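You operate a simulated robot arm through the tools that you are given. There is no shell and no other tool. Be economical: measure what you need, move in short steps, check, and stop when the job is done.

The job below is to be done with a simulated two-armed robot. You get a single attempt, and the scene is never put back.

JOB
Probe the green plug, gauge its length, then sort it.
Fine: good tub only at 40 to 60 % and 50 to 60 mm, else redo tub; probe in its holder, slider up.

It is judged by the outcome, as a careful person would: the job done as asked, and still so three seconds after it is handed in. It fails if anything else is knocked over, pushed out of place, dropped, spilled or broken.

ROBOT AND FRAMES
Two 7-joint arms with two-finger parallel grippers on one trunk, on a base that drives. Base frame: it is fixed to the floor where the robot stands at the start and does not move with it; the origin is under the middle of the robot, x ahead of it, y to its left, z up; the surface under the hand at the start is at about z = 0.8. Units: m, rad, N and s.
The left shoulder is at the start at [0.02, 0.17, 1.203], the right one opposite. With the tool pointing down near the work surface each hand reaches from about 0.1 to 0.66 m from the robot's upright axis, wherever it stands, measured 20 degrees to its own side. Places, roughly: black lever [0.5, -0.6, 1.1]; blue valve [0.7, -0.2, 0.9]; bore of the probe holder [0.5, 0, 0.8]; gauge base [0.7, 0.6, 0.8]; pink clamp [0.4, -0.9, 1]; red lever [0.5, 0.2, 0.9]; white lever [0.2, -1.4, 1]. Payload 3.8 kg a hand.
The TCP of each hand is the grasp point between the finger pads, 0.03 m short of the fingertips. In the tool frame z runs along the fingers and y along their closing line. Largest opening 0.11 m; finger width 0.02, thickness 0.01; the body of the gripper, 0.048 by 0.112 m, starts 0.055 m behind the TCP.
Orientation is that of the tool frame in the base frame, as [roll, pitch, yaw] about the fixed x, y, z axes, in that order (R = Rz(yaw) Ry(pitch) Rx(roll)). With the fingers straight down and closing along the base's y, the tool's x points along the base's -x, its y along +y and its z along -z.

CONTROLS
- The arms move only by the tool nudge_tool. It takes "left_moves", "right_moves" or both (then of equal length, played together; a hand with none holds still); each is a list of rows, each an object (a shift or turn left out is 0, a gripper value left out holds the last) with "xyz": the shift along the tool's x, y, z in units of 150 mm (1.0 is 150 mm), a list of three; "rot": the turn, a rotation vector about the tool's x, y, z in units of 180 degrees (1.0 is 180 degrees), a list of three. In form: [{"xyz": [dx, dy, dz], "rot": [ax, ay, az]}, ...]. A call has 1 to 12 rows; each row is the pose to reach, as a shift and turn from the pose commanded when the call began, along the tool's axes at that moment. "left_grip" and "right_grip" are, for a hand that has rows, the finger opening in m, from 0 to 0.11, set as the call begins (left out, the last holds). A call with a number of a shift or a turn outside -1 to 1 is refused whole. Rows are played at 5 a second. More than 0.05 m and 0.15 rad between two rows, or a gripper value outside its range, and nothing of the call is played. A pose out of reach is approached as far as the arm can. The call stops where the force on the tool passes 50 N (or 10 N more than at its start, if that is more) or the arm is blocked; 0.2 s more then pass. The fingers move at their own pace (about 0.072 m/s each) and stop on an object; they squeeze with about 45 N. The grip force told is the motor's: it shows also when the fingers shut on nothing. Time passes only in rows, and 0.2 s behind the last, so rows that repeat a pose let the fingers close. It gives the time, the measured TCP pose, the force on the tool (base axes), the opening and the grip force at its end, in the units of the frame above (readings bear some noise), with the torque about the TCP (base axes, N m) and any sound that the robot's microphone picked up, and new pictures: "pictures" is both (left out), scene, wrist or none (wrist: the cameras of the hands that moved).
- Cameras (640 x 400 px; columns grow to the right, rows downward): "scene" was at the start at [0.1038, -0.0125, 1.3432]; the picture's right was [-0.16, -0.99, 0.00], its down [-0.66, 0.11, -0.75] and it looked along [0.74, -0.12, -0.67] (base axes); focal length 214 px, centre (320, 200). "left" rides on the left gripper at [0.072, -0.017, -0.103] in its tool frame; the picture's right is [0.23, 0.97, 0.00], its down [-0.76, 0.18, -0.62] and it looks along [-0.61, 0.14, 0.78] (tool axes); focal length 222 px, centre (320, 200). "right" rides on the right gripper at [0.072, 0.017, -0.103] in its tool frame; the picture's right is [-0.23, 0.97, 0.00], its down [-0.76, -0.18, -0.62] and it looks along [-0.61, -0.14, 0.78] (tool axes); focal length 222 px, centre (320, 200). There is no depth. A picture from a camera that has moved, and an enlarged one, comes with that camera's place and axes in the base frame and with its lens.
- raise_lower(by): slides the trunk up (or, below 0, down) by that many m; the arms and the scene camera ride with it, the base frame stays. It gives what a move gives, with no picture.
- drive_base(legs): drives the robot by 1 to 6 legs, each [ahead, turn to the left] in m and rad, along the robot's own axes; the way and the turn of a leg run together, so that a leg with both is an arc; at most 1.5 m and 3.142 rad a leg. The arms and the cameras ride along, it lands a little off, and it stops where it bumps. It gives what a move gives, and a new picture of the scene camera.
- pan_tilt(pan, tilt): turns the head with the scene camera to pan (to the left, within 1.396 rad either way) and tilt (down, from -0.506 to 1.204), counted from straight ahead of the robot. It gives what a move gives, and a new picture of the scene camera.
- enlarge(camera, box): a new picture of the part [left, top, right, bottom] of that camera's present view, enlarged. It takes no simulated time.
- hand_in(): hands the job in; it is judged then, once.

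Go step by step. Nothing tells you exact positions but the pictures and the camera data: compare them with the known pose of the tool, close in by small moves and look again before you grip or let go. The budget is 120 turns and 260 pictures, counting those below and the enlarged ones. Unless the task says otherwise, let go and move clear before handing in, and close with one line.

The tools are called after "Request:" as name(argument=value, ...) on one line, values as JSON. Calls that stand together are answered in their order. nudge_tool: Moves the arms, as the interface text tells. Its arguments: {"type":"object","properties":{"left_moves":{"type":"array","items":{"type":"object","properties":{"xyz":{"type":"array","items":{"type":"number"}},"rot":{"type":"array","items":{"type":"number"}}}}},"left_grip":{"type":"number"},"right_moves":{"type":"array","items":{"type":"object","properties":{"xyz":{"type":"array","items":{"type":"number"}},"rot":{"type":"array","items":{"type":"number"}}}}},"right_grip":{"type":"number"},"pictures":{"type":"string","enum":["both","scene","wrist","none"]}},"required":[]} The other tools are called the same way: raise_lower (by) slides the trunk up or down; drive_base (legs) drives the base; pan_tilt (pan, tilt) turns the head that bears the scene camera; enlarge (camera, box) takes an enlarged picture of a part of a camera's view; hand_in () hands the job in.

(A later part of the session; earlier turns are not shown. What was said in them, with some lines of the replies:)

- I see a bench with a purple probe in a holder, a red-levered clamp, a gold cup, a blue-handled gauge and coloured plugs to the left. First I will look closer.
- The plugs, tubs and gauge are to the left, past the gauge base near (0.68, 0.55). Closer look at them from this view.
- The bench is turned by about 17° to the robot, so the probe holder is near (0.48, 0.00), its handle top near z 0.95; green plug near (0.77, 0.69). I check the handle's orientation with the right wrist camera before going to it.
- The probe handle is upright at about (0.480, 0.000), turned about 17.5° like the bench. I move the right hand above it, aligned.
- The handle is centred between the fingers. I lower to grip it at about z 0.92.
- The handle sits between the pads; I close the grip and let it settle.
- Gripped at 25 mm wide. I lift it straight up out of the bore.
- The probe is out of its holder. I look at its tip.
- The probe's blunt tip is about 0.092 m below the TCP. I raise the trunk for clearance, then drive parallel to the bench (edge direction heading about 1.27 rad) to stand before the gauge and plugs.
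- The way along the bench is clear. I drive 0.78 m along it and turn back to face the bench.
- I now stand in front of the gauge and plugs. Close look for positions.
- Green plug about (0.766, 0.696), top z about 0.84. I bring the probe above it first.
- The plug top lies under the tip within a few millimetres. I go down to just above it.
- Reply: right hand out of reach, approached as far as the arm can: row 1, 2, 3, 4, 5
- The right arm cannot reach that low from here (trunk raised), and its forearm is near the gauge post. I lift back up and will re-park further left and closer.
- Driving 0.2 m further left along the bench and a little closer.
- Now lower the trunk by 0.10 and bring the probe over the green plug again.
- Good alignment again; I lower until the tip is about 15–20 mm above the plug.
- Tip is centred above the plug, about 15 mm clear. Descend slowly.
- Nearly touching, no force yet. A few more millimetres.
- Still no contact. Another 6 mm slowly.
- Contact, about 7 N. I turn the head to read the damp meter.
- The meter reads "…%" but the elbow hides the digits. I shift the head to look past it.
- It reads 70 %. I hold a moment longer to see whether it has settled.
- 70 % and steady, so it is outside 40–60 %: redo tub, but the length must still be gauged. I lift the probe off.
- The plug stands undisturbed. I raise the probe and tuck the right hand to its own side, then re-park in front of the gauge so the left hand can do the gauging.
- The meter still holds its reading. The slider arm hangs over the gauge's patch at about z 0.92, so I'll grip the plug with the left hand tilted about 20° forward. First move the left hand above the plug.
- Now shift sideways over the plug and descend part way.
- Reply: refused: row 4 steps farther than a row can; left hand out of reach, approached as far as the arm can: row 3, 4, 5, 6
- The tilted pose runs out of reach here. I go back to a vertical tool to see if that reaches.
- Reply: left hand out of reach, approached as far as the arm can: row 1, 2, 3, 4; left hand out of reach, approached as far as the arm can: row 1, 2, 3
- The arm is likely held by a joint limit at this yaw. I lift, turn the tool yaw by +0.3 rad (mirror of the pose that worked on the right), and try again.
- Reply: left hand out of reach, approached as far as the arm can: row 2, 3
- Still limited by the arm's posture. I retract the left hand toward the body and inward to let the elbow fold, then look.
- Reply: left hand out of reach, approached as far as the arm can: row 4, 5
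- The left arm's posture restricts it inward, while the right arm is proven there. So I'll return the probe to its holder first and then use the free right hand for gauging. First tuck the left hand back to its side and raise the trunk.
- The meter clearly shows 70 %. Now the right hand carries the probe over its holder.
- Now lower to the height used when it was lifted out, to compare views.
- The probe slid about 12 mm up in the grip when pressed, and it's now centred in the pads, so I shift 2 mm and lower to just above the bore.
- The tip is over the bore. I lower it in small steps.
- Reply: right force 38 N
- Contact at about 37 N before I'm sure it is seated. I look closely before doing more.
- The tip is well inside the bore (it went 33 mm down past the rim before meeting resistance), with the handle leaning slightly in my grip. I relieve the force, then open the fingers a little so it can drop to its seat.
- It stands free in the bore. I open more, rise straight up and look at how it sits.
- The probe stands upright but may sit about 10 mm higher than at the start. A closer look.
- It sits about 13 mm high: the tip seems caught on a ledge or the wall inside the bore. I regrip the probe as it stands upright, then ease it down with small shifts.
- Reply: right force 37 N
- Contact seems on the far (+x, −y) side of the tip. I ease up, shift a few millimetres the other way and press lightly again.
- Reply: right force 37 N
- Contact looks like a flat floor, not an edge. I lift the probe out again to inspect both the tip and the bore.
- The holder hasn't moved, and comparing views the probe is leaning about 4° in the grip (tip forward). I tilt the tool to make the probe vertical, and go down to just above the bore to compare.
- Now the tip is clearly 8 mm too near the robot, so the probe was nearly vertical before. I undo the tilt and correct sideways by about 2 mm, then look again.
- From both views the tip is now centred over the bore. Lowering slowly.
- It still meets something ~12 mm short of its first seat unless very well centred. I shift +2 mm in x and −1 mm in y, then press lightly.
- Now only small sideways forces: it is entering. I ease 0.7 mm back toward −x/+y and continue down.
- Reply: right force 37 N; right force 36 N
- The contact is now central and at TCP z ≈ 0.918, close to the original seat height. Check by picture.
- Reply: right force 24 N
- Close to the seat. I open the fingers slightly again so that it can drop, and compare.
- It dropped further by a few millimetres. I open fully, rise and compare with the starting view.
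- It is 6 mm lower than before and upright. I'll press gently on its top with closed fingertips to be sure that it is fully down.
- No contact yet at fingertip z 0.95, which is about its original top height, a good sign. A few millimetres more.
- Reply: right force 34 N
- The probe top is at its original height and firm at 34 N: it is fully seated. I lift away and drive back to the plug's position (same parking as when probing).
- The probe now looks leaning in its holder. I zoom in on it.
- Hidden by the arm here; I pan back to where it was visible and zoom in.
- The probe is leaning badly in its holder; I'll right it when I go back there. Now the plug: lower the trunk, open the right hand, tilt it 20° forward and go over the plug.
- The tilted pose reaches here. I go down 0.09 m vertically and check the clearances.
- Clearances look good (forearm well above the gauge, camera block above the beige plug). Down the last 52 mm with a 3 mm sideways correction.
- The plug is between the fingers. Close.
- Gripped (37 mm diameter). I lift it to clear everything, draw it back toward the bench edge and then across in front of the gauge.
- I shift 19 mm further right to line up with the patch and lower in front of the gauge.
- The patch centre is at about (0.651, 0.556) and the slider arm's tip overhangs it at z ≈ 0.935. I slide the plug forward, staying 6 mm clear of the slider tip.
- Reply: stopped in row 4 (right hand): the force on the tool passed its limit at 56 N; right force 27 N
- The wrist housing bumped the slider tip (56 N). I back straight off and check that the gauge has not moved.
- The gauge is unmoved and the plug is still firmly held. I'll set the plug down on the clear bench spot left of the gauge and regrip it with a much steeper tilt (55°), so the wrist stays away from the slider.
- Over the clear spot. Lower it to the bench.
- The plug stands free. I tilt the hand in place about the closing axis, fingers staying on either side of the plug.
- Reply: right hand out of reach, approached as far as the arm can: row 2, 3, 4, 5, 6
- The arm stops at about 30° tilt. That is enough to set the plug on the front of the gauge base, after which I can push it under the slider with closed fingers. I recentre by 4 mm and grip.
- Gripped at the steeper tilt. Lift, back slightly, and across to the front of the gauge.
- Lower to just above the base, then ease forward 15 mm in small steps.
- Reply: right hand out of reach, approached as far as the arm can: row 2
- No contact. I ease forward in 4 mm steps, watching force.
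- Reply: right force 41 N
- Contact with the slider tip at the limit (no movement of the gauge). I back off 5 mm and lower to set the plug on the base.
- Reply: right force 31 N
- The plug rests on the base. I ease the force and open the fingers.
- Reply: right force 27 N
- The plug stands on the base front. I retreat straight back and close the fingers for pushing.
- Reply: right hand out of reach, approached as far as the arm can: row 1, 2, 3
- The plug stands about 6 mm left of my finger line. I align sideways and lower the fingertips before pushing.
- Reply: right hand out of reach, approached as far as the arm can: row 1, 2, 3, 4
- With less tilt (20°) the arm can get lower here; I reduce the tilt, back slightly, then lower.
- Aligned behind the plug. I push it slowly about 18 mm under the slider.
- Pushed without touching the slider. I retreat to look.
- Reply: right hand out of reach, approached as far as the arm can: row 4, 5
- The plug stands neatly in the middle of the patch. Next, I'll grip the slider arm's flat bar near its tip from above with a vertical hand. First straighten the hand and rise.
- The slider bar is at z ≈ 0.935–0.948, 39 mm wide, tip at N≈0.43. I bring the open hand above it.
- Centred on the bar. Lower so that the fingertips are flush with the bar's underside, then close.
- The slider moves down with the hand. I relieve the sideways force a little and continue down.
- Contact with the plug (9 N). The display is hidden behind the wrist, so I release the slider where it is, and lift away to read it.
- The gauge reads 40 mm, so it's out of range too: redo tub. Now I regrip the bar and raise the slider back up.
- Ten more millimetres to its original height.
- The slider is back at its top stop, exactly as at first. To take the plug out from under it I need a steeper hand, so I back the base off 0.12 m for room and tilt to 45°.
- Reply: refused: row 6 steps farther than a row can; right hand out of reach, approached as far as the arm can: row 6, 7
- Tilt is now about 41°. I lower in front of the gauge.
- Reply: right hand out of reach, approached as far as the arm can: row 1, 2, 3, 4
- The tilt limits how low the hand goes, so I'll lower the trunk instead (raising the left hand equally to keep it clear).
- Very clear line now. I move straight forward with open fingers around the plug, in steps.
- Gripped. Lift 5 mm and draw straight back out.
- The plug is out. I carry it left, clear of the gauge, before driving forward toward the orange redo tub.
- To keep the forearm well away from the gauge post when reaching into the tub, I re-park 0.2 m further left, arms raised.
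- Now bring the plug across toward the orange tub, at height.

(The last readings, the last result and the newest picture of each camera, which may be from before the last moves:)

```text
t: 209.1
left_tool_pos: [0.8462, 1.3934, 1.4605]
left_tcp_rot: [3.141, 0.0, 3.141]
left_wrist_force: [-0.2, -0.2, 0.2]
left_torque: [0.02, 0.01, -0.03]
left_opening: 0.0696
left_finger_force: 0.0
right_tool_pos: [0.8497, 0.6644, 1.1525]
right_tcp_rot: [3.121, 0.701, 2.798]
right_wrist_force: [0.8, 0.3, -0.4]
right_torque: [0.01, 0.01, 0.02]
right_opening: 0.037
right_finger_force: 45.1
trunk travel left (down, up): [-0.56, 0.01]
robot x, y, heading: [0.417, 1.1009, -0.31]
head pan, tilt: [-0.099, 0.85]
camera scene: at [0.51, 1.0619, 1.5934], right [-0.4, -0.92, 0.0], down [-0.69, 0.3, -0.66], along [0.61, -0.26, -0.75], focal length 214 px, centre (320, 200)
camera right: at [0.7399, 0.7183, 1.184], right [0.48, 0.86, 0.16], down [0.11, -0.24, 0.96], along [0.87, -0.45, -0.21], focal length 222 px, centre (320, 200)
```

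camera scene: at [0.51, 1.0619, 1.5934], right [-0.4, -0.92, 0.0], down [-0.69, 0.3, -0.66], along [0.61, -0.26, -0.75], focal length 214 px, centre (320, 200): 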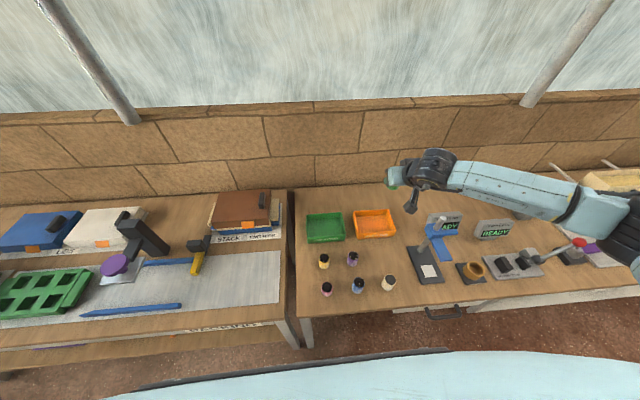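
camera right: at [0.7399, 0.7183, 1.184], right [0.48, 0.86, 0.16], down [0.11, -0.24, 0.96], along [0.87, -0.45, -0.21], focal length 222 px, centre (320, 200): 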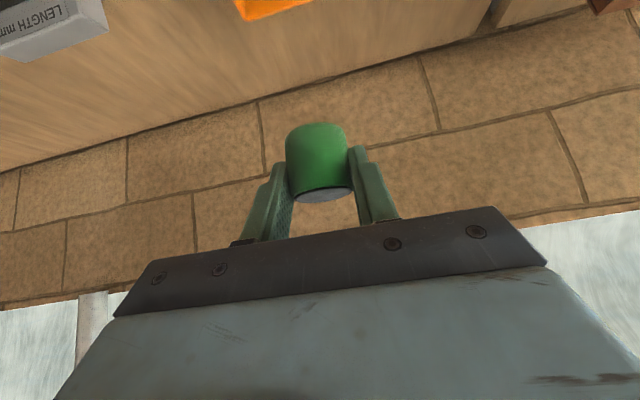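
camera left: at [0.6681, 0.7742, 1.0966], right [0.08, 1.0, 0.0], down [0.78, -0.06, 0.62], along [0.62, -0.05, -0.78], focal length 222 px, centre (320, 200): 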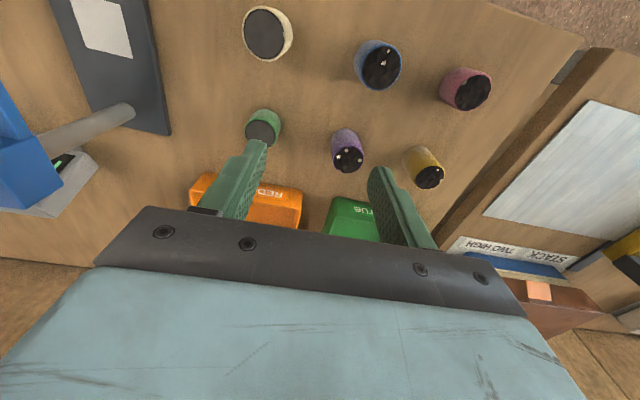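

The tub is at about (0.91, 0.63). I move the plug over its front half, then lower the trunk in stages, checking the forearm's clearance to the gauge.

Request:
nudge_tool(right_moves=[{"xyz": [-0.11, -0.04, 0.095]}, {"xyz": [-0.24, -0.08, 0.203]}, {"xyz": [-0.24, -0.08, 0.203]}], pictures="none")

Request:
raise_lower(by=-0.2)

Request:
pan_tilt(pan=-0.3, tilt=0.8)

Request:
enlarge(camera="scene", box=[240, 130, 440, 260])

Request:
enlarge(camera="right", box=[160, 40, 480, 240])

```text
t: 209.9
left_tool_pos: [0.8457, 1.3942, 1.4604]
left_tcp_rot: [-3.141, 0.001, 3.139]
left_wrist_force: [-0.7, 0.1, 0.3]
left_torque: [0.03, 0.01, -0.02]
left_opening: 0.0701
left_finger_force: 0.1
right_tool_pos: [0.8892, 0.6362, 1.1512]
right_tcp_rot: [3.122, 0.701, 2.796]
right_wrist_force: [-0.3, 0.0, -0.8]
right_torque: [0.02, 0.03, 0.02]
right_opening: 0.0368
right_finger_force: 45.1
trunk travel left (down, up): [-0.56, 0.01]
robot x, y, heading: [0.4176, 1.0988, -0.308]
head pan, tilt: [-0.099, 0.85]
```

```text
t: 212.1
left_tool_pos: [0.8471, 1.3923, 1.2601]
left_tcp_rot: [3.142, 0.001, 3.14]
left_wrist_force: [-0.4, -0.3, 0.6]
left_torque: [0.0, 0.01, 0.02]
left_opening: 0.0701
left_finger_force: 0.0
right_tool_pos: [0.8901, 0.6357, 0.9526]
right_tcp_rot: [3.122, 0.701, 2.797]
right_wrist_force: [-0.4, -1.0, -0.2]
right_torque: [0.02, 0.01, -0.01]
right_opening: 0.0367
right_finger_force: 45.0
trunk travel left (down, up): [-0.36, 0.21]
robot x, y, heading: [0.4145, 1.0962, -0.305]
head pan, tilt: [-0.099, 0.85]
```

```text
t: 212.8
left_tool_pos: [0.8456, 1.393, 1.2599]
left_tcp_rot: [3.14, 0.001, 3.14]
left_wrist_force: [-0.4, 0.7, 0.9]
left_torque: [0.01, 0.01, 0.01]
left_opening: 0.0697
left_finger_force: 0.1
right_tool_pos: [0.888, 0.6373, 0.9521]
right_tcp_rot: [3.123, 0.702, 2.797]
right_wrist_force: [0.1, -0.2, -1.2]
right_torque: [0.02, 0.0, -0.02]
right_opening: 0.037
right_finger_force: 45.1
trunk travel left (down, up): [-0.36, 0.21]
robot x, y, heading: [0.4187, 1.0989, -0.309]
head pan, tilt: [-0.3, 0.799]
camera scene: at [0.504, 1.0466, 1.3974], right [-0.57, -0.82, 0.0], down [-0.59, 0.41, -0.7], along [0.57, -0.4, -0.72], focal length 214 px, centre (320, 200)
```

scene: 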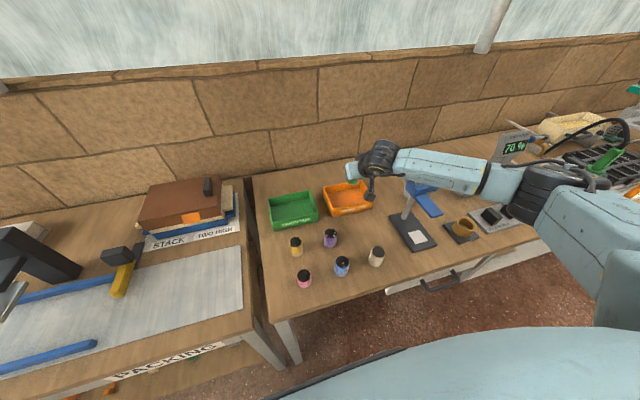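

```text
3.08 times, centred on (340, 195) of scene
camera zoom: at [0.504, 1.0466, 1.3974], right [-0.57, -0.82, 0.0], down [-0.59, 0.41, -0.7], along [0.57, -0.4, -0.72], focal length 660 px, centre (258, 215)
```

zoom: 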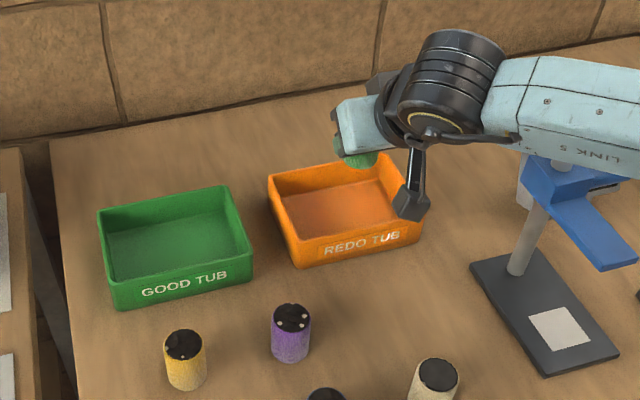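

```text
2.00 times, centred on (320, 140) of right
camera zoom: at [0.7793, 0.6913, 0.9837], right [0.48, 0.86, 0.16], down [0.11, -0.24, 0.96], along [0.87, -0.45, -0.21], focal length 444 px, centre (320, 320)
```

zoom: 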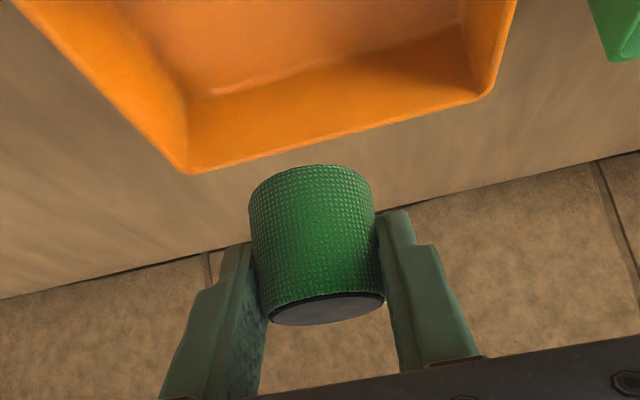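

The plug is over the tub (centre about N 0.665, U 0.89), and the forearm clears the post. I lower the hand with the arm, keeping the elbow high.

Request:
nudge_tool(right_moves=[{"xyz": [0.08, 0.05, 0.1]}, {"xyz": [0.17, 0.07, 0.2]}, {"xyz": [0.258, 0.07, 0.306]}, {"xyz": [0.258, 0.07, 0.306]}], pictures="none")

Request:
enlarge(camera="scene", box=[260, 130, 460, 260])

```text
t: 213.8
left_tool_pos: [0.8471, 1.3925, 1.2605]
left_tcp_rot: [-3.141, -0.001, 3.139]
left_wrist_force: [-0.3, -0.2, 0.6]
left_torque: [0.0, 0.01, 0.03]
left_opening: 0.0699
left_finger_force: 0.0
right_tool_pos: [0.8934, 0.6481, 0.8905]
right_tcp_rot: [3.122, 0.702, 2.796]
right_wrist_force: [1.1, -0.4, -0.3]
right_torque: [0.01, -0.01, -0.03]
right_opening: 0.0367
right_finger_force: 44.2
trunk travel left (down, up): [-0.36, 0.21]
robot x, y, heading: [0.4156, 1.0993, -0.304]
head pan, tilt: [-0.3, 0.799]
```

```text
3.08 times, centred on (360, 195) of scene
camera zoom: at [0.5038, 1.0466, 1.3975], right [-0.57, -0.82, 0.0], down [-0.59, 0.41, -0.7], along [0.57, -0.4, -0.72], focal length 660 px, centre (197, 215)
```

zoom: 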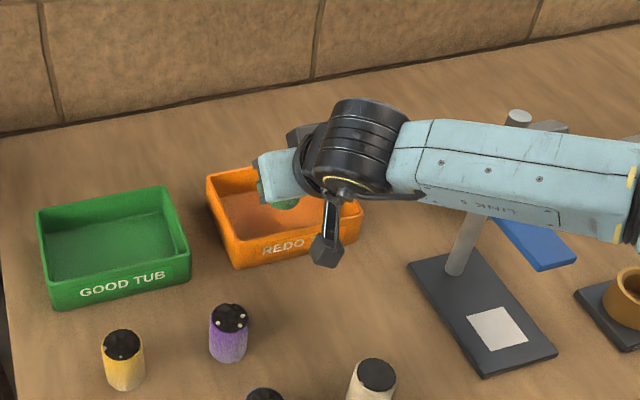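

Request:
nudge_tool(right_moves=[{"xyz": [0.05, 0, 0.06]}, {"xyz": [0.1, 0, 0.12]}, {"xyz": [0.135, 0, 0.16]}, {"xyz": [0.135, 0, 0.16]}], pictures="wrist")

Request:
enlarge(camera="scene", box=[260, 130, 460, 260])

```text
t: 214.8
left_tool_pos: [0.8462, 1.3931, 1.2615]
left_tcp_rot: [3.14, -0.001, 3.138]
left_wrist_force: [-1.1, -0.1, -0.1]
left_torque: [-0.04, -0.01, 0.01]
left_opening: 0.0698
left_finger_force: 0.0
right_tool_pos: [0.8938, 0.6475, 0.8596]
right_tcp_rot: [3.123, 0.702, 2.798]
right_wrist_force: [0.3, 0.3, -0.9]
right_torque: [-0.03, -0.04, 0.02]
right_opening: 0.0367
right_finger_force: 44.9
trunk travel left (down, up): [-0.36, 0.21]
robot x, y, heading: [0.4155, 1.0966, -0.312]
head pan, tilt: [-0.3, 0.799]
camera right: at [0.7838, 0.7025, 0.8919], right [0.48, 0.86, 0.16], down [0.11, -0.24, 0.96], along [0.87, -0.45, -0.21], focal length 222 px, centre (320, 200)
```

right: 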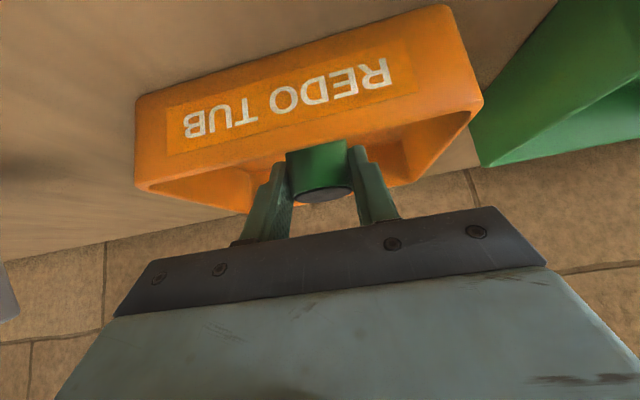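

```text
3.08 times, centred on (360, 195) of scene
camera zoom: at [0.5039, 1.0465, 1.3974], right [-0.57, -0.82, 0.0], down [-0.59, 0.41, -0.7], along [0.57, -0.4, -0.72], focal length 660 px, centre (197, 215)
```

zoom: 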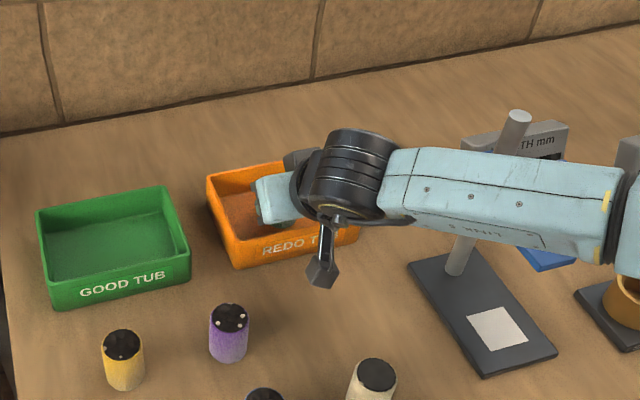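

The plug is inside the redo tub's walls. A last 10 mm down, then release.

Request:
nudge_tool(right_moves=[{"xyz": [0.015, 0, 0.018]}, {"xyz": [0.03, 0, 0.036]}, {"xyz": [0.043, 0, 0.051]}], pictures="none")

```text
t: 215.6
left_tool_pos: [0.8475, 1.3944, 1.2598]
left_tcp_rot: [3.141, 0.0, 3.139]
left_wrist_force: [0.3, 0.1, 0.2]
left_torque: [-0.02, 0.01, -0.01]
left_opening: 0.0701
left_finger_force: 0.0
right_tool_pos: [0.8929, 0.6477, 0.8497]
right_tcp_rot: [3.122, 0.702, 2.796]
right_wrist_force: [0.1, 0.4, -0.2]
right_torque: [-0.02, 0.0, 0.0]
right_opening: 0.0369
right_finger_force: 45.1
trunk travel left (down, up): [-0.36, 0.21]
robot x, y, heading: [0.4155, 1.1002, -0.311]
head pan, tilt: [-0.3, 0.799]
```

Request:
nudge_tool(right_moves=[{"xyz": [0, 0, 0]}, {"xyz": [0, 0, 0]}, {"xyz": [0, 0, 0]}], right_grip=0.06, pictures="none")

Request:
nudge_tool(right_moves=[{"xyz": [-0.1, 0, -0.12]}, {"xyz": [-0.22, 0, -0.26]}, {"xyz": [-0.37, 0, -0.45]}, {"xyz": [-0.52, 0, -0.62]}], pictures="none")

Request:
raise_lower(by=0.2)

Request:
enlarge(camera="scene", box=[240, 150, 440, 290])

```text
t: 216.4
left_tool_pos: [0.8455, 1.3937, 1.2605]
left_tcp_rot: [3.141, 0.0, 3.14]
left_wrist_force: [-1.0, -0.2, 0.4]
left_torque: [0.03, 0.04, -0.02]
left_opening: 0.07
left_finger_force: 0.1
right_tool_pos: [0.8937, 0.6474, 0.8506]
right_tcp_rot: [3.123, 0.701, 2.795]
right_wrist_force: [-0.1, 0.1, 0.5]
right_torque: [-0.01, 0.0, 0.01]
right_opening: 0.0598
right_finger_force: 0.0
trunk travel left (down, up): [-0.36, 0.21]
robot x, y, heading: [0.4211, 1.0986, -0.313]
head pan, tilt: [-0.3, 0.799]
```

```text
t: 217.4
left_tool_pos: [0.8468, 1.393, 1.2614]
left_tcp_rot: [3.141, -0.001, 3.139]
left_wrist_force: [0.3, 0.4, 0.5]
left_torque: [0.02, -0.02, -0.01]
left_opening: 0.0701
left_finger_force: 0.1
right_tool_pos: [0.8933, 0.6473, 0.9733]
right_tcp_rot: [3.121, 0.703, 2.797]
right_wrist_force: [0.4, 0.5, -0.3]
right_torque: [0.01, 0.01, -0.04]
right_opening: 0.0599
right_finger_force: 0.1
trunk travel left (down, up): [-0.36, 0.21]
robot x, y, heading: [0.4177, 1.0968, -0.309]
head pan, tilt: [-0.3, 0.799]
```

```text
t: 219.6
left_tool_pos: [0.8471, 1.3931, 1.4617]
left_tcp_rot: [3.139, 0.0, 3.14]
left_wrist_force: [1.2, -0.1, 1.2]
left_torque: [-0.02, 0.01, -0.04]
left_opening: 0.0699
left_finger_force: 0.1
right_tool_pos: [0.8924, 0.6477, 1.1723]
right_tcp_rot: [3.121, 0.701, 2.795]
right_wrist_force: [0.3, 0.0, 0.5]
right_torque: [-0.02, 0.0, 0.01]
right_opening: 0.06
right_finger_force: 0.1
trunk travel left (down, up): [-0.56, 0.01]
robot x, y, heading: [0.4185, 1.0987, -0.31]
head pan, tilt: [-0.3, 0.799]
```

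```text
2.86 times, centred on (340, 220) of scene
camera zoom: at [0.504, 1.0465, 1.5973], right [-0.57, -0.82, 0.0], down [-0.59, 0.41, -0.7], along [0.57, -0.4, -0.72], focal length 613 px, centre (263, 143)
```

zoom: 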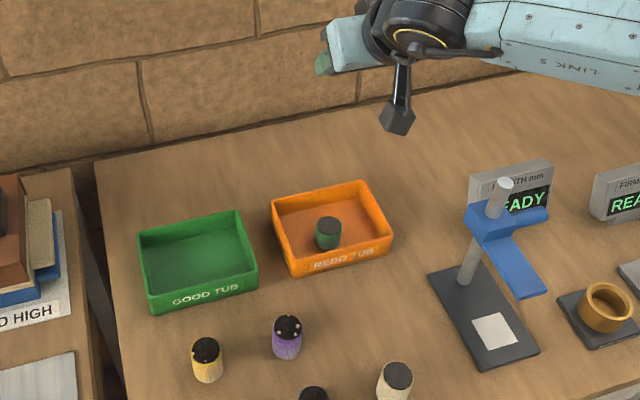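

The plug stands in the redo tub, and the slider is up. Now back to the probe: retract the arm, drive to the holder and look from both cameras.

Request:
nudge_tool(right_moves=[{"xyz": [0.2, 0, -0.17], "rot": [0, 0.04, 0]}, {"xyz": [0.4, 0, -0.34], "rot": [0, 0.08, 0]}, {"xyz": [0.6, 0, -0.5], "rot": [0, 0.12, 0]}, {"xyz": [0.76, 0, -0.64], "rot": [0, 0.16, 0]}, {"xyz": [0.76, 0, -0.64], "rot": [0, 0.2, 0]}, {"xyz": [0.76, 0, -0.64], "rot": [0, 0.223, 0]}], right_grip=0.07, pictures="none")

Request:
drive_base(legs=[[-0.06, 0], [0, 1.57], [-0.974, 0], [0, -1.565]])

Request:
nudge_tool(right_moves=[{"xyz": [0, 0.3, 0]}, {"xyz": [0, 0.6, 0]}, {"xyz": [0, 0.9, 0]}, {"xyz": [0, 1.0, 0]}], pictures="wrist")

Request:
pan_tilt(pan=-0.1, tilt=0.85)

Request:
enlarge(camera="scene", box=[270, 190, 400, 280])

Request:
enlarge(camera="right", box=[220, 20, 460, 180])

```text
t: 221.0
left_tool_pos: [0.8471, 1.3938, 1.4597]
left_tcp_rot: [3.141, 0.0, 3.14]
left_wrist_force: [-0.6, -0.2, -1.0]
left_torque: [0.03, -0.02, -0.02]
left_opening: 0.0698
left_finger_force: 0.0
right_tool_pos: [0.7519, 0.6952, 1.1722]
right_tcp_rot: [3.128, 0.0, 2.81]
right_wrist_force: [-0.3, -0.5, -0.1]
right_torque: [0.01, 0.02, 0.01]
right_opening: 0.07
right_finger_force: 0.1
trunk travel left (down, up): [-0.56, 0.01]
robot x, y, heading: [0.4164, 1.1005, -0.31]
head pan, tilt: [-0.3, 0.799]
```

```text
t: 234.2
left_tool_pos: [0.4855, 0.487, 1.4618]
left_tcp_rot: [-3.14, 0.001, -3.136]
left_wrist_force: [0.5, 0.2, -0.3]
left_torque: [-0.02, -0.01, 0.0]
left_opening: 0.0701
left_finger_force: 0.1
right_tool_pos: [0.3963, -0.21, 1.1718]
right_tcp_rot: [3.127, 0.003, 2.817]
right_wrist_force: [-0.5, 0.1, 0.5]
right_torque: [0.0, -0.01, 0.01]
right_opening: 0.07
right_finger_force: 0.1
trunk travel left (down, up): [-0.56, 0.01]
robot x, y, heading: [0.0578, 0.1884, -0.295]
head pan, tilt: [-0.3, 0.799]
camera scene: at [0.1453, 0.1385, 1.5974], right [-0.56, -0.83, 0.0], down [-0.59, 0.4, -0.7], along [0.58, -0.39, -0.72], focal length 214 px, centre (320, 200)
```

scene: 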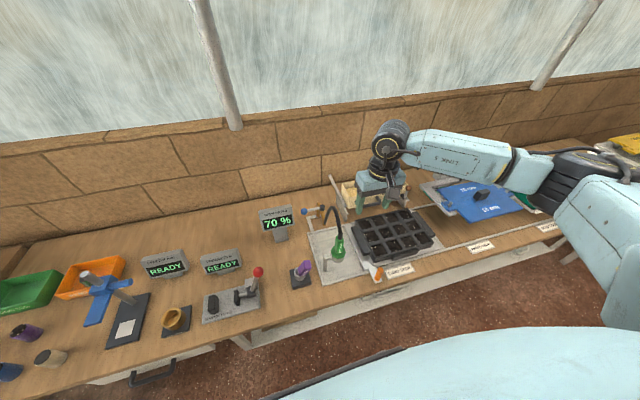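

```text
t: 235.2
left_tool_pos: [0.4851, 0.4888, 1.4596]
left_tcp_rot: [-3.141, -0.001, -3.137]
left_wrist_force: [-0.3, 0.4, 0.1]
left_torque: [-0.02, 0.02, 0.01]
left_opening: 0.0698
left_finger_force: 0.1
right_tool_pos: [0.4447, -0.0685, 1.1736]
right_tcp_rot: [3.128, 0.002, 2.816]
right_wrist_force: [-0.5, 0.3, 1.0]
right_torque: [0.0, 0.04, -0.02]
right_opening: 0.07
right_finger_force: 0.0
trunk travel left (down, up): [-0.56, 0.01]
robot x, y, heading: [0.0623, 0.1863, -0.298]
head pan, tilt: [-0.3, 0.799]
camera right: at [0.3804, -0.032, 1.2781], right [0.53, 0.85, 0.01], down [0.66, -0.42, 0.62], along [0.53, -0.32, -0.78], focal length 222 px, centre (320, 200)
```

right: 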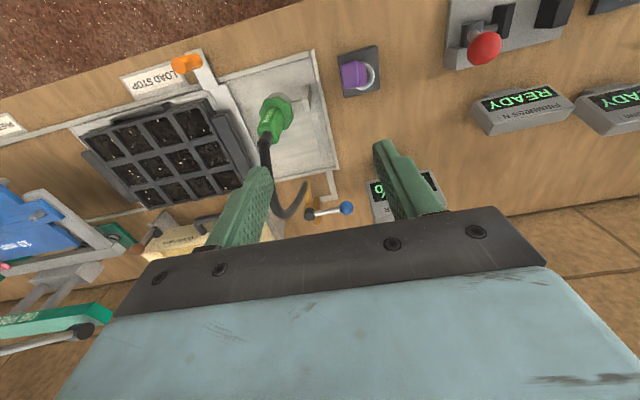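

```text
t: 235.9
left_tool_pos: [0.4856, 0.4889, 1.4598]
left_tcp_rot: [-3.141, 0.002, -3.139]
left_wrist_force: [0.7, -0.6, 0.2]
left_torque: [-0.01, 0.04, -0.02]
left_opening: 0.0698
left_finger_force: 0.2
right_tool_pos: [0.4441, -0.068, 1.1748]
right_tcp_rot: [3.126, 0.001, 2.818]
right_wrist_force: [-0.4, -0.1, -0.6]
right_torque: [0.02, -0.02, 0.01]
right_opening: 0.0699
right_finger_force: 0.0
trunk travel left (down, up): [-0.56, 0.01]
robot x, y, heading: [0.0596, 0.1866, -0.3]
head pan, tilt: [-0.099, 0.85]
camera scene: at [0.1506, 0.1536, 1.5934], right [-0.39, -0.92, 0.0], down [-0.69, 0.29, -0.66], along [0.61, -0.26, -0.75], focal length 214 px, centre (320, 200)
```

scene: 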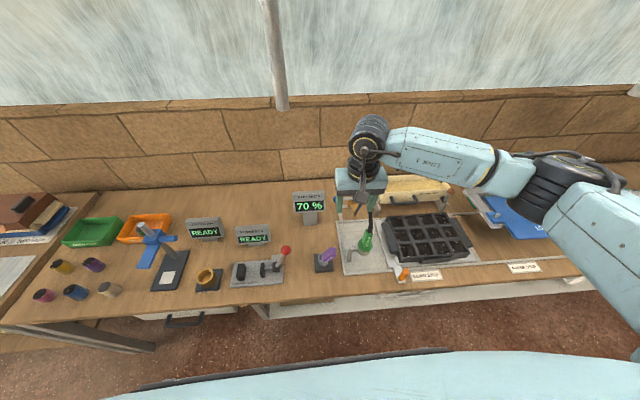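

```text
4.44 times, centred on (335, 235) of scene
camera zoom: at [0.1506, 0.1536, 1.5934], right [-0.39, -0.92, 0.0], down [-0.69, 0.29, -0.66], along [0.61, -0.26, -0.75], focal length 953 px, centre (253, 44)
```

zoom: 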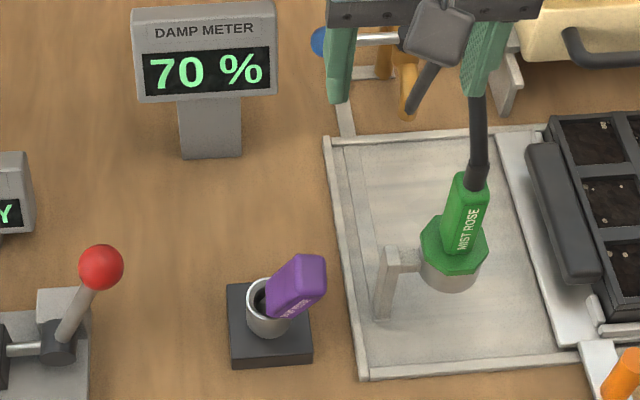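

```text
2.50 times, centred on (340, 100) of right
camera zoom: at [0.3801, -0.0326, 1.2782], right [0.53, 0.85, 0.02], down [0.66, -0.42, 0.62], along [0.53, -0.32, -0.78], focal length 555 px, centre (270, 450)
```

zoom: 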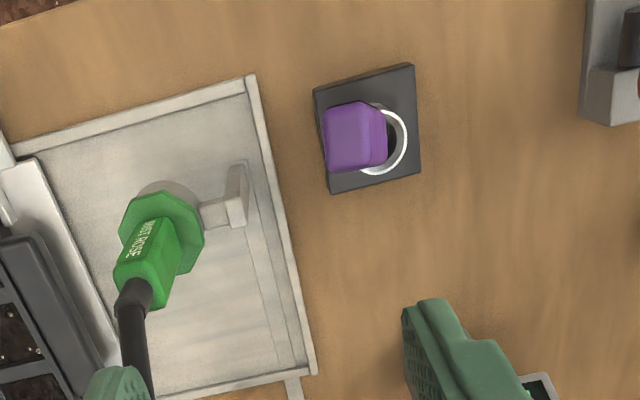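

The probe's tip is down in the bore but the handle leans about 22° toward the right/front. I come down around it with wide-open fingers to straighten it.

Request:
nudge_tool(right_moves=[{"xyz": [-0.014, 0.21, 0], "rot": [0, 0, -0.003]}, {"xyz": [-0.028, 0.424, 0], "rot": [0, 0, -0.006]}, {"xyz": [-0.028, 0.424, 0], "rot": [0, 0, -0.006]}], right_grip=0.09, pictures="none")

Request:
raise_lower(by=-0.11)

Request:
nudge_tool(right_moves=[{"xyz": [0, 0, 0.3]}, {"xyz": [0, 0, 0.6]}, {"xyz": [0, 0, 0.85]}, {"xyz": [0, 0, 0.99]}, {"xyz": [0, 0, 0.99]}], pictures="none")

Request:
enlarge(camera="right", box=[220, 60, 420, 240])

Request:
enlarge(camera="scene", box=[285, 190, 365, 270])

```text
t: 236.7
left_tool_pos: [0.4843, 0.4873, 1.4615]
left_tcp_rot: [-3.139, 0.002, -3.135]
left_wrist_force: [0.2, -1.1, -0.7]
left_torque: [0.0, -0.01, 0.02]
left_opening: 0.07
left_finger_force: 0.1
right_tool_pos: [0.4693, -0.01, 1.1746]
right_tcp_rot: [3.127, 0.002, 2.836]
right_wrist_force: [-1.1, -0.3, -0.3]
right_torque: [0.0, -0.04, 0.02]
right_opening: 0.0903
right_finger_force: 0.0
trunk travel left (down, up): [-0.56, 0.01]
robot x, y, heading: [0.0564, 0.1872, -0.297]
head pan, tilt: [-0.099, 0.85]
```

```text
t: 238.2
left_tool_pos: [0.4857, 0.488, 1.3512]
left_tcp_rot: [3.14, -0.001, -3.137]
left_wrist_force: [0.1, -0.1, -0.7]
left_torque: [0.0, -0.03, -0.05]
left_opening: 0.0702
left_finger_force: 0.1
right_tool_pos: [0.469, -0.0093, 1.0652]
right_tcp_rot: [3.127, 0.002, 2.836]
right_wrist_force: [-0.4, -1.3, 0.3]
right_torque: [0.03, -0.01, -0.01]
right_opening: 0.09
right_finger_force: 0.0
trunk travel left (down, up): [-0.45, 0.12]
robot x, y, heading: [0.0582, 0.1884, -0.297]
head pan, tilt: [-0.099, 0.85]
```

```text
t: 239.4
left_tool_pos: [0.4866, 0.488, 1.3494]
left_tcp_rot: [3.14, 0.001, -3.137]
left_wrist_force: [0.2, 0.4, 0.3]
left_torque: [-0.03, 0.01, 0.0]
left_opening: 0.07
left_finger_force: 0.0
right_tool_pos: [0.4676, -0.0069, 0.9163]
right_tcp_rot: [3.126, 0.003, 2.837]
right_wrist_force: [1.4, 0.0, -0.4]
right_torque: [0.02, 0.02, 0.01]
right_opening: 0.0902
right_finger_force: 0.1
trunk travel left (down, up): [-0.45, 0.12]
robot x, y, heading: [0.0573, 0.1875, -0.3]
head pan, tilt: [-0.099, 0.85]
```

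```text
2.22 times, centred on (320, 150) of right
camera zoom: at [0.4037, 0.0279, 1.0197], right [0.51, 0.86, 0.02], down [0.67, -0.41, 0.62], along [0.54, -0.31, -0.78], focal length 494 px, centre (320, 311)
```

zoom: 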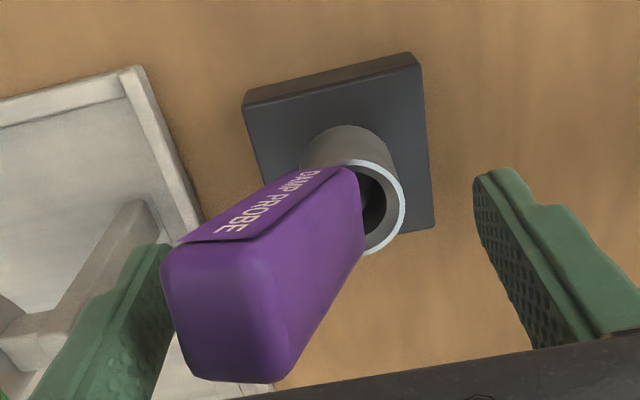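

```text
5.00 times, centred on (325, 230) of scene
camera zoom: at [0.1507, 0.1537, 1.4834], right [-0.39, -0.92, 0.0], down [-0.69, 0.29, -0.66], along [0.61, -0.26, -0.75], focal length 1072 px, centre (295, 50)
```

zoom: 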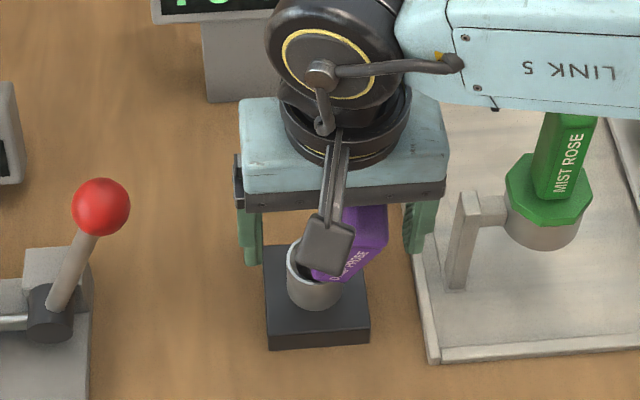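

The handle is between the fingers. I close (the pads bring it upright sideways), then shift over the bore axis and look.

Request:
nudge_tool(right_moves=[{"xyz": [0, 0, 0]}, {"xyz": [0, 0, 0]}, {"xyz": [0, 0, 0]}, {"xyz": [0, 0, 0]}, {"xyz": [0, 0, 0]}], right_grip=0.0, pictures="none")

Request:
nudge_tool(right_moves=[{"xyz": [-0.02, 0.025, 0]}, {"xyz": [-0.04, 0.05, 0]}, {"xyz": [-0.05, 0.06, 0]}], pictures="none")

Request:
enlarge(camera="right", box=[220, 60, 420, 240])

Request:
enlarge(camera="scene", box=[285, 190, 365, 270])

```text
t: 240.6
left_tool_pos: [0.4865, 0.4911, 1.3488]
left_tcp_rot: [-3.14, 0.001, -3.137]
left_wrist_force: [0.5, 0.2, -0.3]
left_torque: [0.02, 0.02, 0.03]
left_opening: 0.0701
left_finger_force: 0.2
right_tool_pos: [0.4692, -0.0024, 0.9179]
right_tcp_rot: [3.121, 0.001, 2.839]
right_wrist_force: [5.2, 19.2, -0.2]
right_torque: [1.49, -0.07, 0.25]
right_opening: 0.0253
right_finger_force: 45.1
trunk travel left (down, up): [-0.45, 0.12]
robot x, y, heading: [0.0616, 0.1906, -0.297]
head pan, tilt: [-0.099, 0.85]
```

```text
t: 241.4
left_tool_pos: [0.483, 0.4882, 1.3515]
left_tcp_rot: [-3.139, 0.003, -3.136]
left_wrist_force: [0.3, -0.8, 0.1]
left_torque: [-0.01, -0.03, 0.0]
left_opening: 0.0703
left_finger_force: 0.0
right_tool_pos: [0.4769, -0.0026, 0.9155]
right_tcp_rot: [3.131, -0.001, 2.834]
right_wrist_force: [-14.1, 5.9, 3.9]
right_torque: [0.52, 1.23, 0.01]
right_opening: 0.0256
right_finger_force: 44.9
trunk travel left (down, up): [-0.45, 0.12]
robot x, y, heading: [0.0583, 0.186, -0.299]
head pan, tilt: [-0.099, 0.85]
```

```text
2.22 times, centred on (320, 150) of right
camera zoom: at [0.4121, 0.0336, 1.02], right [0.51, 0.86, 0.01], down [0.67, -0.41, 0.62], along [0.54, -0.31, -0.78], focal length 494 px, centre (320, 311)
```

zoom: 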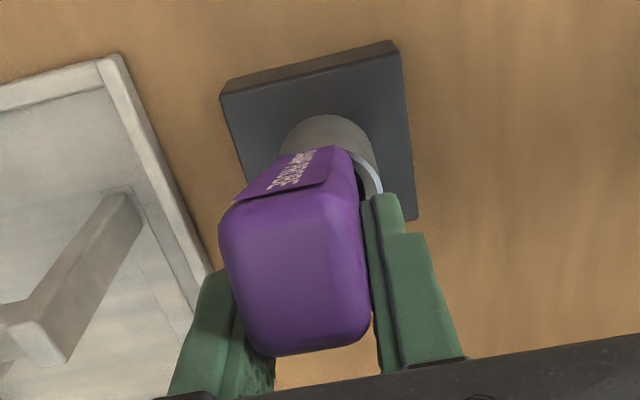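

```text
5.00 times, centred on (325, 230) of scene
camera zoom: at [0.1484, 0.1544, 1.4836], right [-0.39, -0.92, 0.0], down [-0.69, 0.29, -0.66], along [0.61, -0.26, -0.75], focal length 1072 px, centre (295, 50)
```

zoom: 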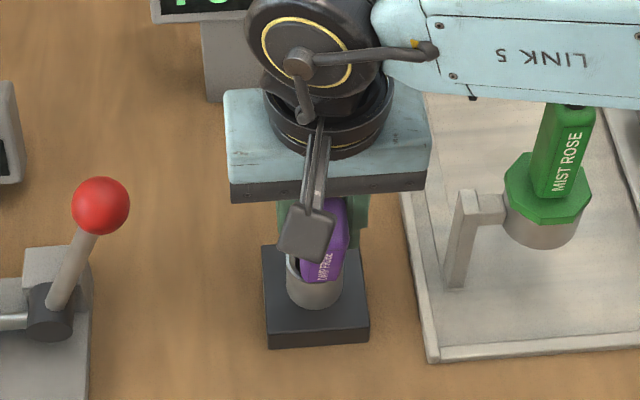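

Now upright sideways; it still leans ~13° toward the robot. I rotate the hand to bring it vertical, keeping it over the bore, then open slightly to let it settle.

Request:
nudge_tool(right_moves=[{"xyz": [-0.03, 0.003, 0], "rot": [0, 0.025, 0]}, {"xyz": [-0.06, 0.006, 0], "rot": [0, 0.05, 0]}, {"xyz": [-0.09, 0.008, 0], "rot": [0, 0.073, 0]}, {"xyz": [-0.09, 0.008, 0], "rot": [0, 0.073, 0]}], pictures="none")

Request:
enlarge(camera="right", box=[220, 60, 420, 240])

Request:
nudge_tool(right_moves=[{"xyz": [0, 0, 0]}, {"xyz": [0, 0, 0]}, {"xyz": [0, 0, 0]}, {"xyz": [0, 0, 0]}], right_grip=0.033, pictures="none")

Request:
enlarge(camera="right", box=[220, 60, 420, 240])

Request:
enlarge(camera="scene", box=[285, 190, 365, 270])

```text
t: 242.4
left_tool_pos: [0.4855, 0.4875, 1.3515]
left_tcp_rot: [-3.141, 0.0, -3.136]
left_wrist_force: [-0.1, -0.5, 0.1]
left_torque: [-0.03, 0.01, -0.01]
left_opening: 0.0699
left_finger_force: 0.1
right_tool_pos: [0.4937, -0.005, 0.9171]
right_tcp_rot: [3.127, -0.225, 2.84]
right_wrist_force: [0.6, 0.3, -1.3]
right_torque: [-0.02, -0.05, -0.01]
right_opening: 0.0253
right_finger_force: 45.5
trunk travel left (down, up): [-0.45, 0.12]
robot x, y, heading: [0.0593, 0.1889, -0.3]
head pan, tilt: [-0.099, 0.85]
```

```text
2.22 times, centred on (320, 150) of right
camera zoom: at [0.4526, 0.0228, 1.034], right [0.5, 0.86, -0.04], down [0.79, -0.44, 0.43], along [0.36, -0.25, -0.9], focal length 494 px, centre (320, 311)
```

zoom: 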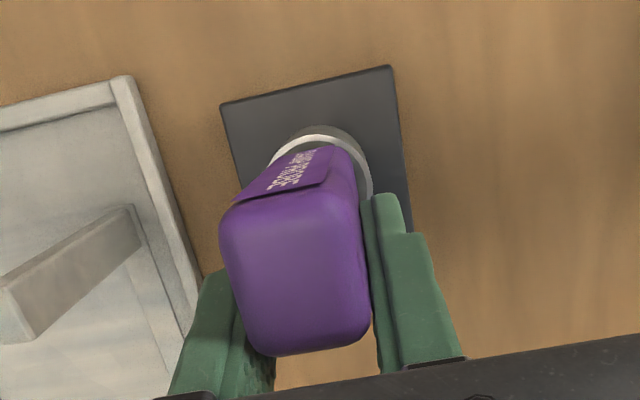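

```text
t: 243.4
left_tool_pos: [0.4849, 0.4873, 1.3505]
left_tcp_rot: [-3.141, 0.0, -3.137]
left_wrist_force: [-0.2, 0.9, -0.7]
left_torque: [-0.02, -0.03, 0.03]
left_opening: 0.0702
left_finger_force: 0.0
right_tool_pos: [0.4926, -0.0045, 0.917]
right_tcp_rot: [3.125, -0.229, 2.838]
right_wrist_force: [0.9, -0.2, 0.5]
right_torque: [-0.01, 0.02, 0.01]
right_opening: 0.0329
right_finger_force: 0.0
trunk travel left (down, up): [-0.45, 0.12]
robot x, y, heading: [0.0581, 0.1888, -0.298]
head pan, tilt: [-0.099, 0.85]
```

```text
2.22 times, centred on (320, 150) of right
camera zoom: at [0.4524, 0.0235, 1.0338], right [0.5, 0.86, -0.04], down [0.79, -0.44, 0.43], along [0.36, -0.25, -0.9], focal length 494 px, centre (320, 311)
```

zoom: 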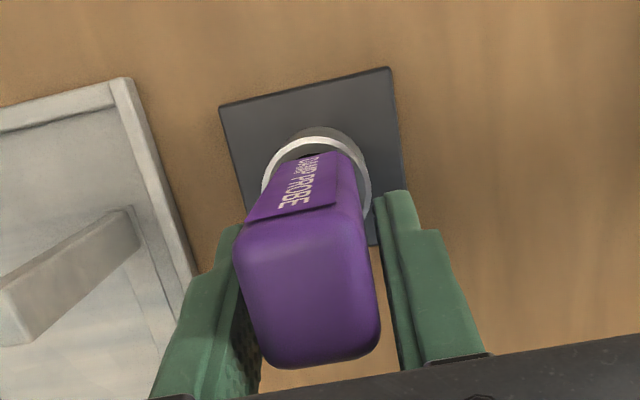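

```text
5.00 times, centred on (325, 230) of scene
camera zoom: at [0.1507, 0.1537, 1.4834], right [-0.39, -0.92, 0.0], down [-0.69, 0.29, -0.66], along [0.61, -0.26, -0.75], focal length 1072 px, centre (295, 50)
5 turns are left
```

zoom: 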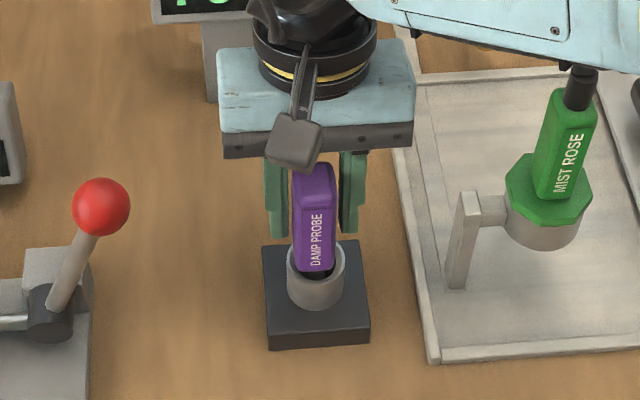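

The probe now stands upright in the holder, free of the grip. I open further and rise straight up, then check.

Request:
nudge_tool(right_moves=[{"xyz": [0, 0, 0]}, {"xyz": [0, 0, 0]}, {"xyz": [0.03, 0, -0.13]}, {"xyz": [0.09, 0, -0.39]}, {"xyz": [0.16, 0, -0.68]}, {"xyz": [0.22, 0, -0.94]}], right_grip=0.06, pictures="none")

Request:
enlarge(camera="scene", box=[285, 190, 365, 270])

Request:
enlarge(camera="right", box=[260, 40, 380, 160])

```text
t: 244.8
left_tool_pos: [0.4849, 0.4875, 1.3506]
left_tcp_rot: [3.14, 0.001, -3.138]
left_wrist_force: [0.4, 0.2, 0.5]
left_torque: [0.01, -0.03, 0.01]
left_opening: 0.0699
left_finger_force: 0.1
right_tool_pos: [0.4912, -0.0073, 1.0621]
right_tcp_rot: [3.125, -0.229, 2.839]
right_wrist_force: [-0.5, 0.1, 0.2]
right_torque: [0.02, 0.01, -0.01]
right_opening: 0.0599
right_finger_force: 0.1
trunk travel left (down, up): [-0.45, 0.12]
robot x, y, heading: [0.0581, 0.1914, -0.298]
head pan, tilt: [-0.099, 0.85]
```

```text
5.00 times, centred on (325, 230) of scene
camera zoom: at [0.1505, 0.1538, 1.4834], right [-0.39, -0.92, 0.0], down [-0.69, 0.29, -0.66], along [0.61, -0.26, -0.75], focal length 1072 px, centre (295, 50)
```

zoom: 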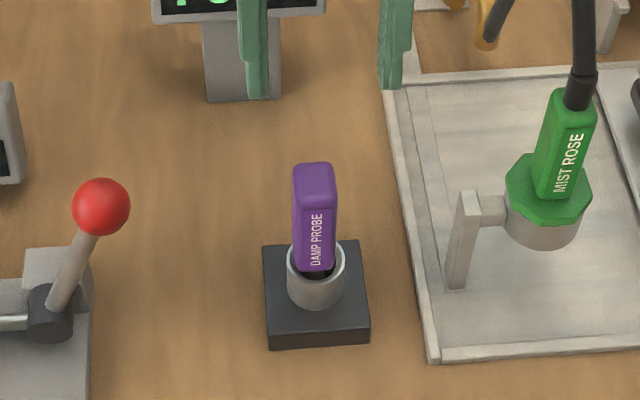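

```text
3.33 times, centred on (320, 100) of right
camera zoom: at [0.4505, 0.0206, 1.1784], right [0.5, 0.86, -0.04], down [0.79, -0.44, 0.43], along [0.36, -0.25, -0.9], focal length 740 px, centre (320, 533)
4 turns are left
```

zoom: 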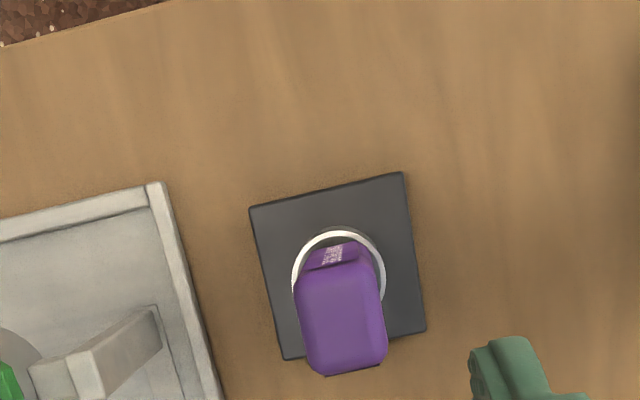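

The probe stands upright in its holder, just as at the start. I rise a bit more and take a last look at everything.

Request:
nudge_tool(right_moves=[{"xyz": [0.06, 0, -0.26]}, {"xyz": [0.12, 0, -0.52]}, {"xyz": [0.12, 0, -0.52]}, {"xyz": [0.12, 0, -0.52]}], pictures="none")

Request:
pan_tilt(pan=0.25, tilt=0.75)

Request:
enlarge(camera="scene", box=[130, 150, 450, 340])

```text
t: 245.8
left_tool_pos: [0.4858, 0.4886, 1.3509]
left_tcp_rot: [-3.14, 0.001, -3.137]
left_wrist_force: [0.4, 0.3, 0.0]
left_torque: [0.03, -0.03, 0.0]
left_opening: 0.07
left_finger_force: 0.0
right_tool_pos: [0.4918, -0.0089, 1.1425]
right_tcp_rot: [3.126, -0.229, 2.84]
right_wrist_force: [0.0, 0.0, 0.0]
right_torque: [-0.01, 0.0, -0.03]
right_opening: 0.0602
right_finger_force: 0.1
trunk travel left (down, up): [-0.45, 0.12]
robot x, y, heading: [0.0602, 0.1893, -0.301]
head pan, tilt: [-0.099, 0.85]
```

```text
t: 246.6
left_tool_pos: [0.4847, 0.4882, 1.351]
left_tcp_rot: [3.141, 0.0, -3.135]
left_wrist_force: [0.4, 0.2, -0.3]
left_torque: [-0.02, 0.0, -0.03]
left_opening: 0.0703
left_finger_force: 0.0
right_tool_pos: [0.4923, -0.0099, 1.1411]
right_tcp_rot: [3.126, -0.228, 2.839]
right_wrist_force: [0.4, 0.1, 0.5]
right_torque: [-0.01, 0.02, 0.0]
right_opening: 0.0601
right_finger_force: 0.1
trunk travel left (down, up): [-0.45, 0.12]
robot x, y, heading: [0.0571, 0.1882, -0.297]
head pan, tilt: [0.25, 0.75]
camera scene: at [0.1615, 0.1799, 1.4914], right [-0.05, -1.0, 0.0], down [-0.68, 0.03, -0.73], along [0.73, -0.04, -0.68], focal length 214 px, centre (320, 200)
```

scene: 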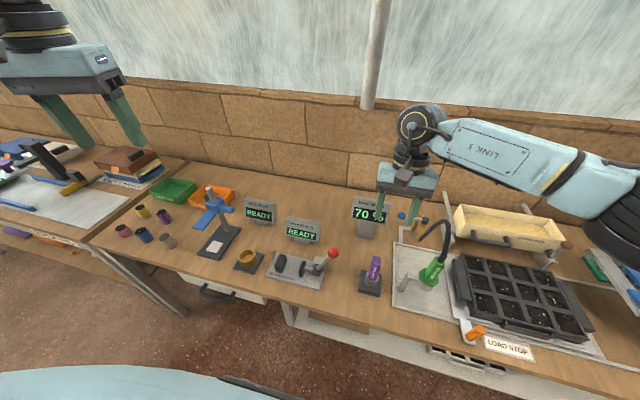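

```text
2.00 times, centred on (290, 245) of scene
camera zoom: at [0.1615, 0.1799, 1.4914], right [-0.05, -1.0, 0.0], down [-0.68, 0.03, -0.73], along [0.73, -0.04, -0.68], focal length 429 px, centre (380, 110)
3 turns are left
```

zoom: 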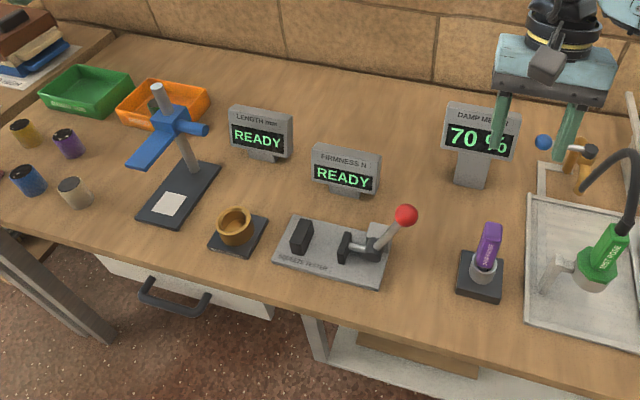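

Everything is in place: the probe is upright in its holder, the slider is up, the plug is in the redo tub, and nothing else has been disturbed. Handing in.

Request:
hand_in()

```text
The job is handed in.
```

The green plug read 70 % damp and 40 mm long, both out of range, so it is in the redo tub; the probe is back in its holder and the slider is up.
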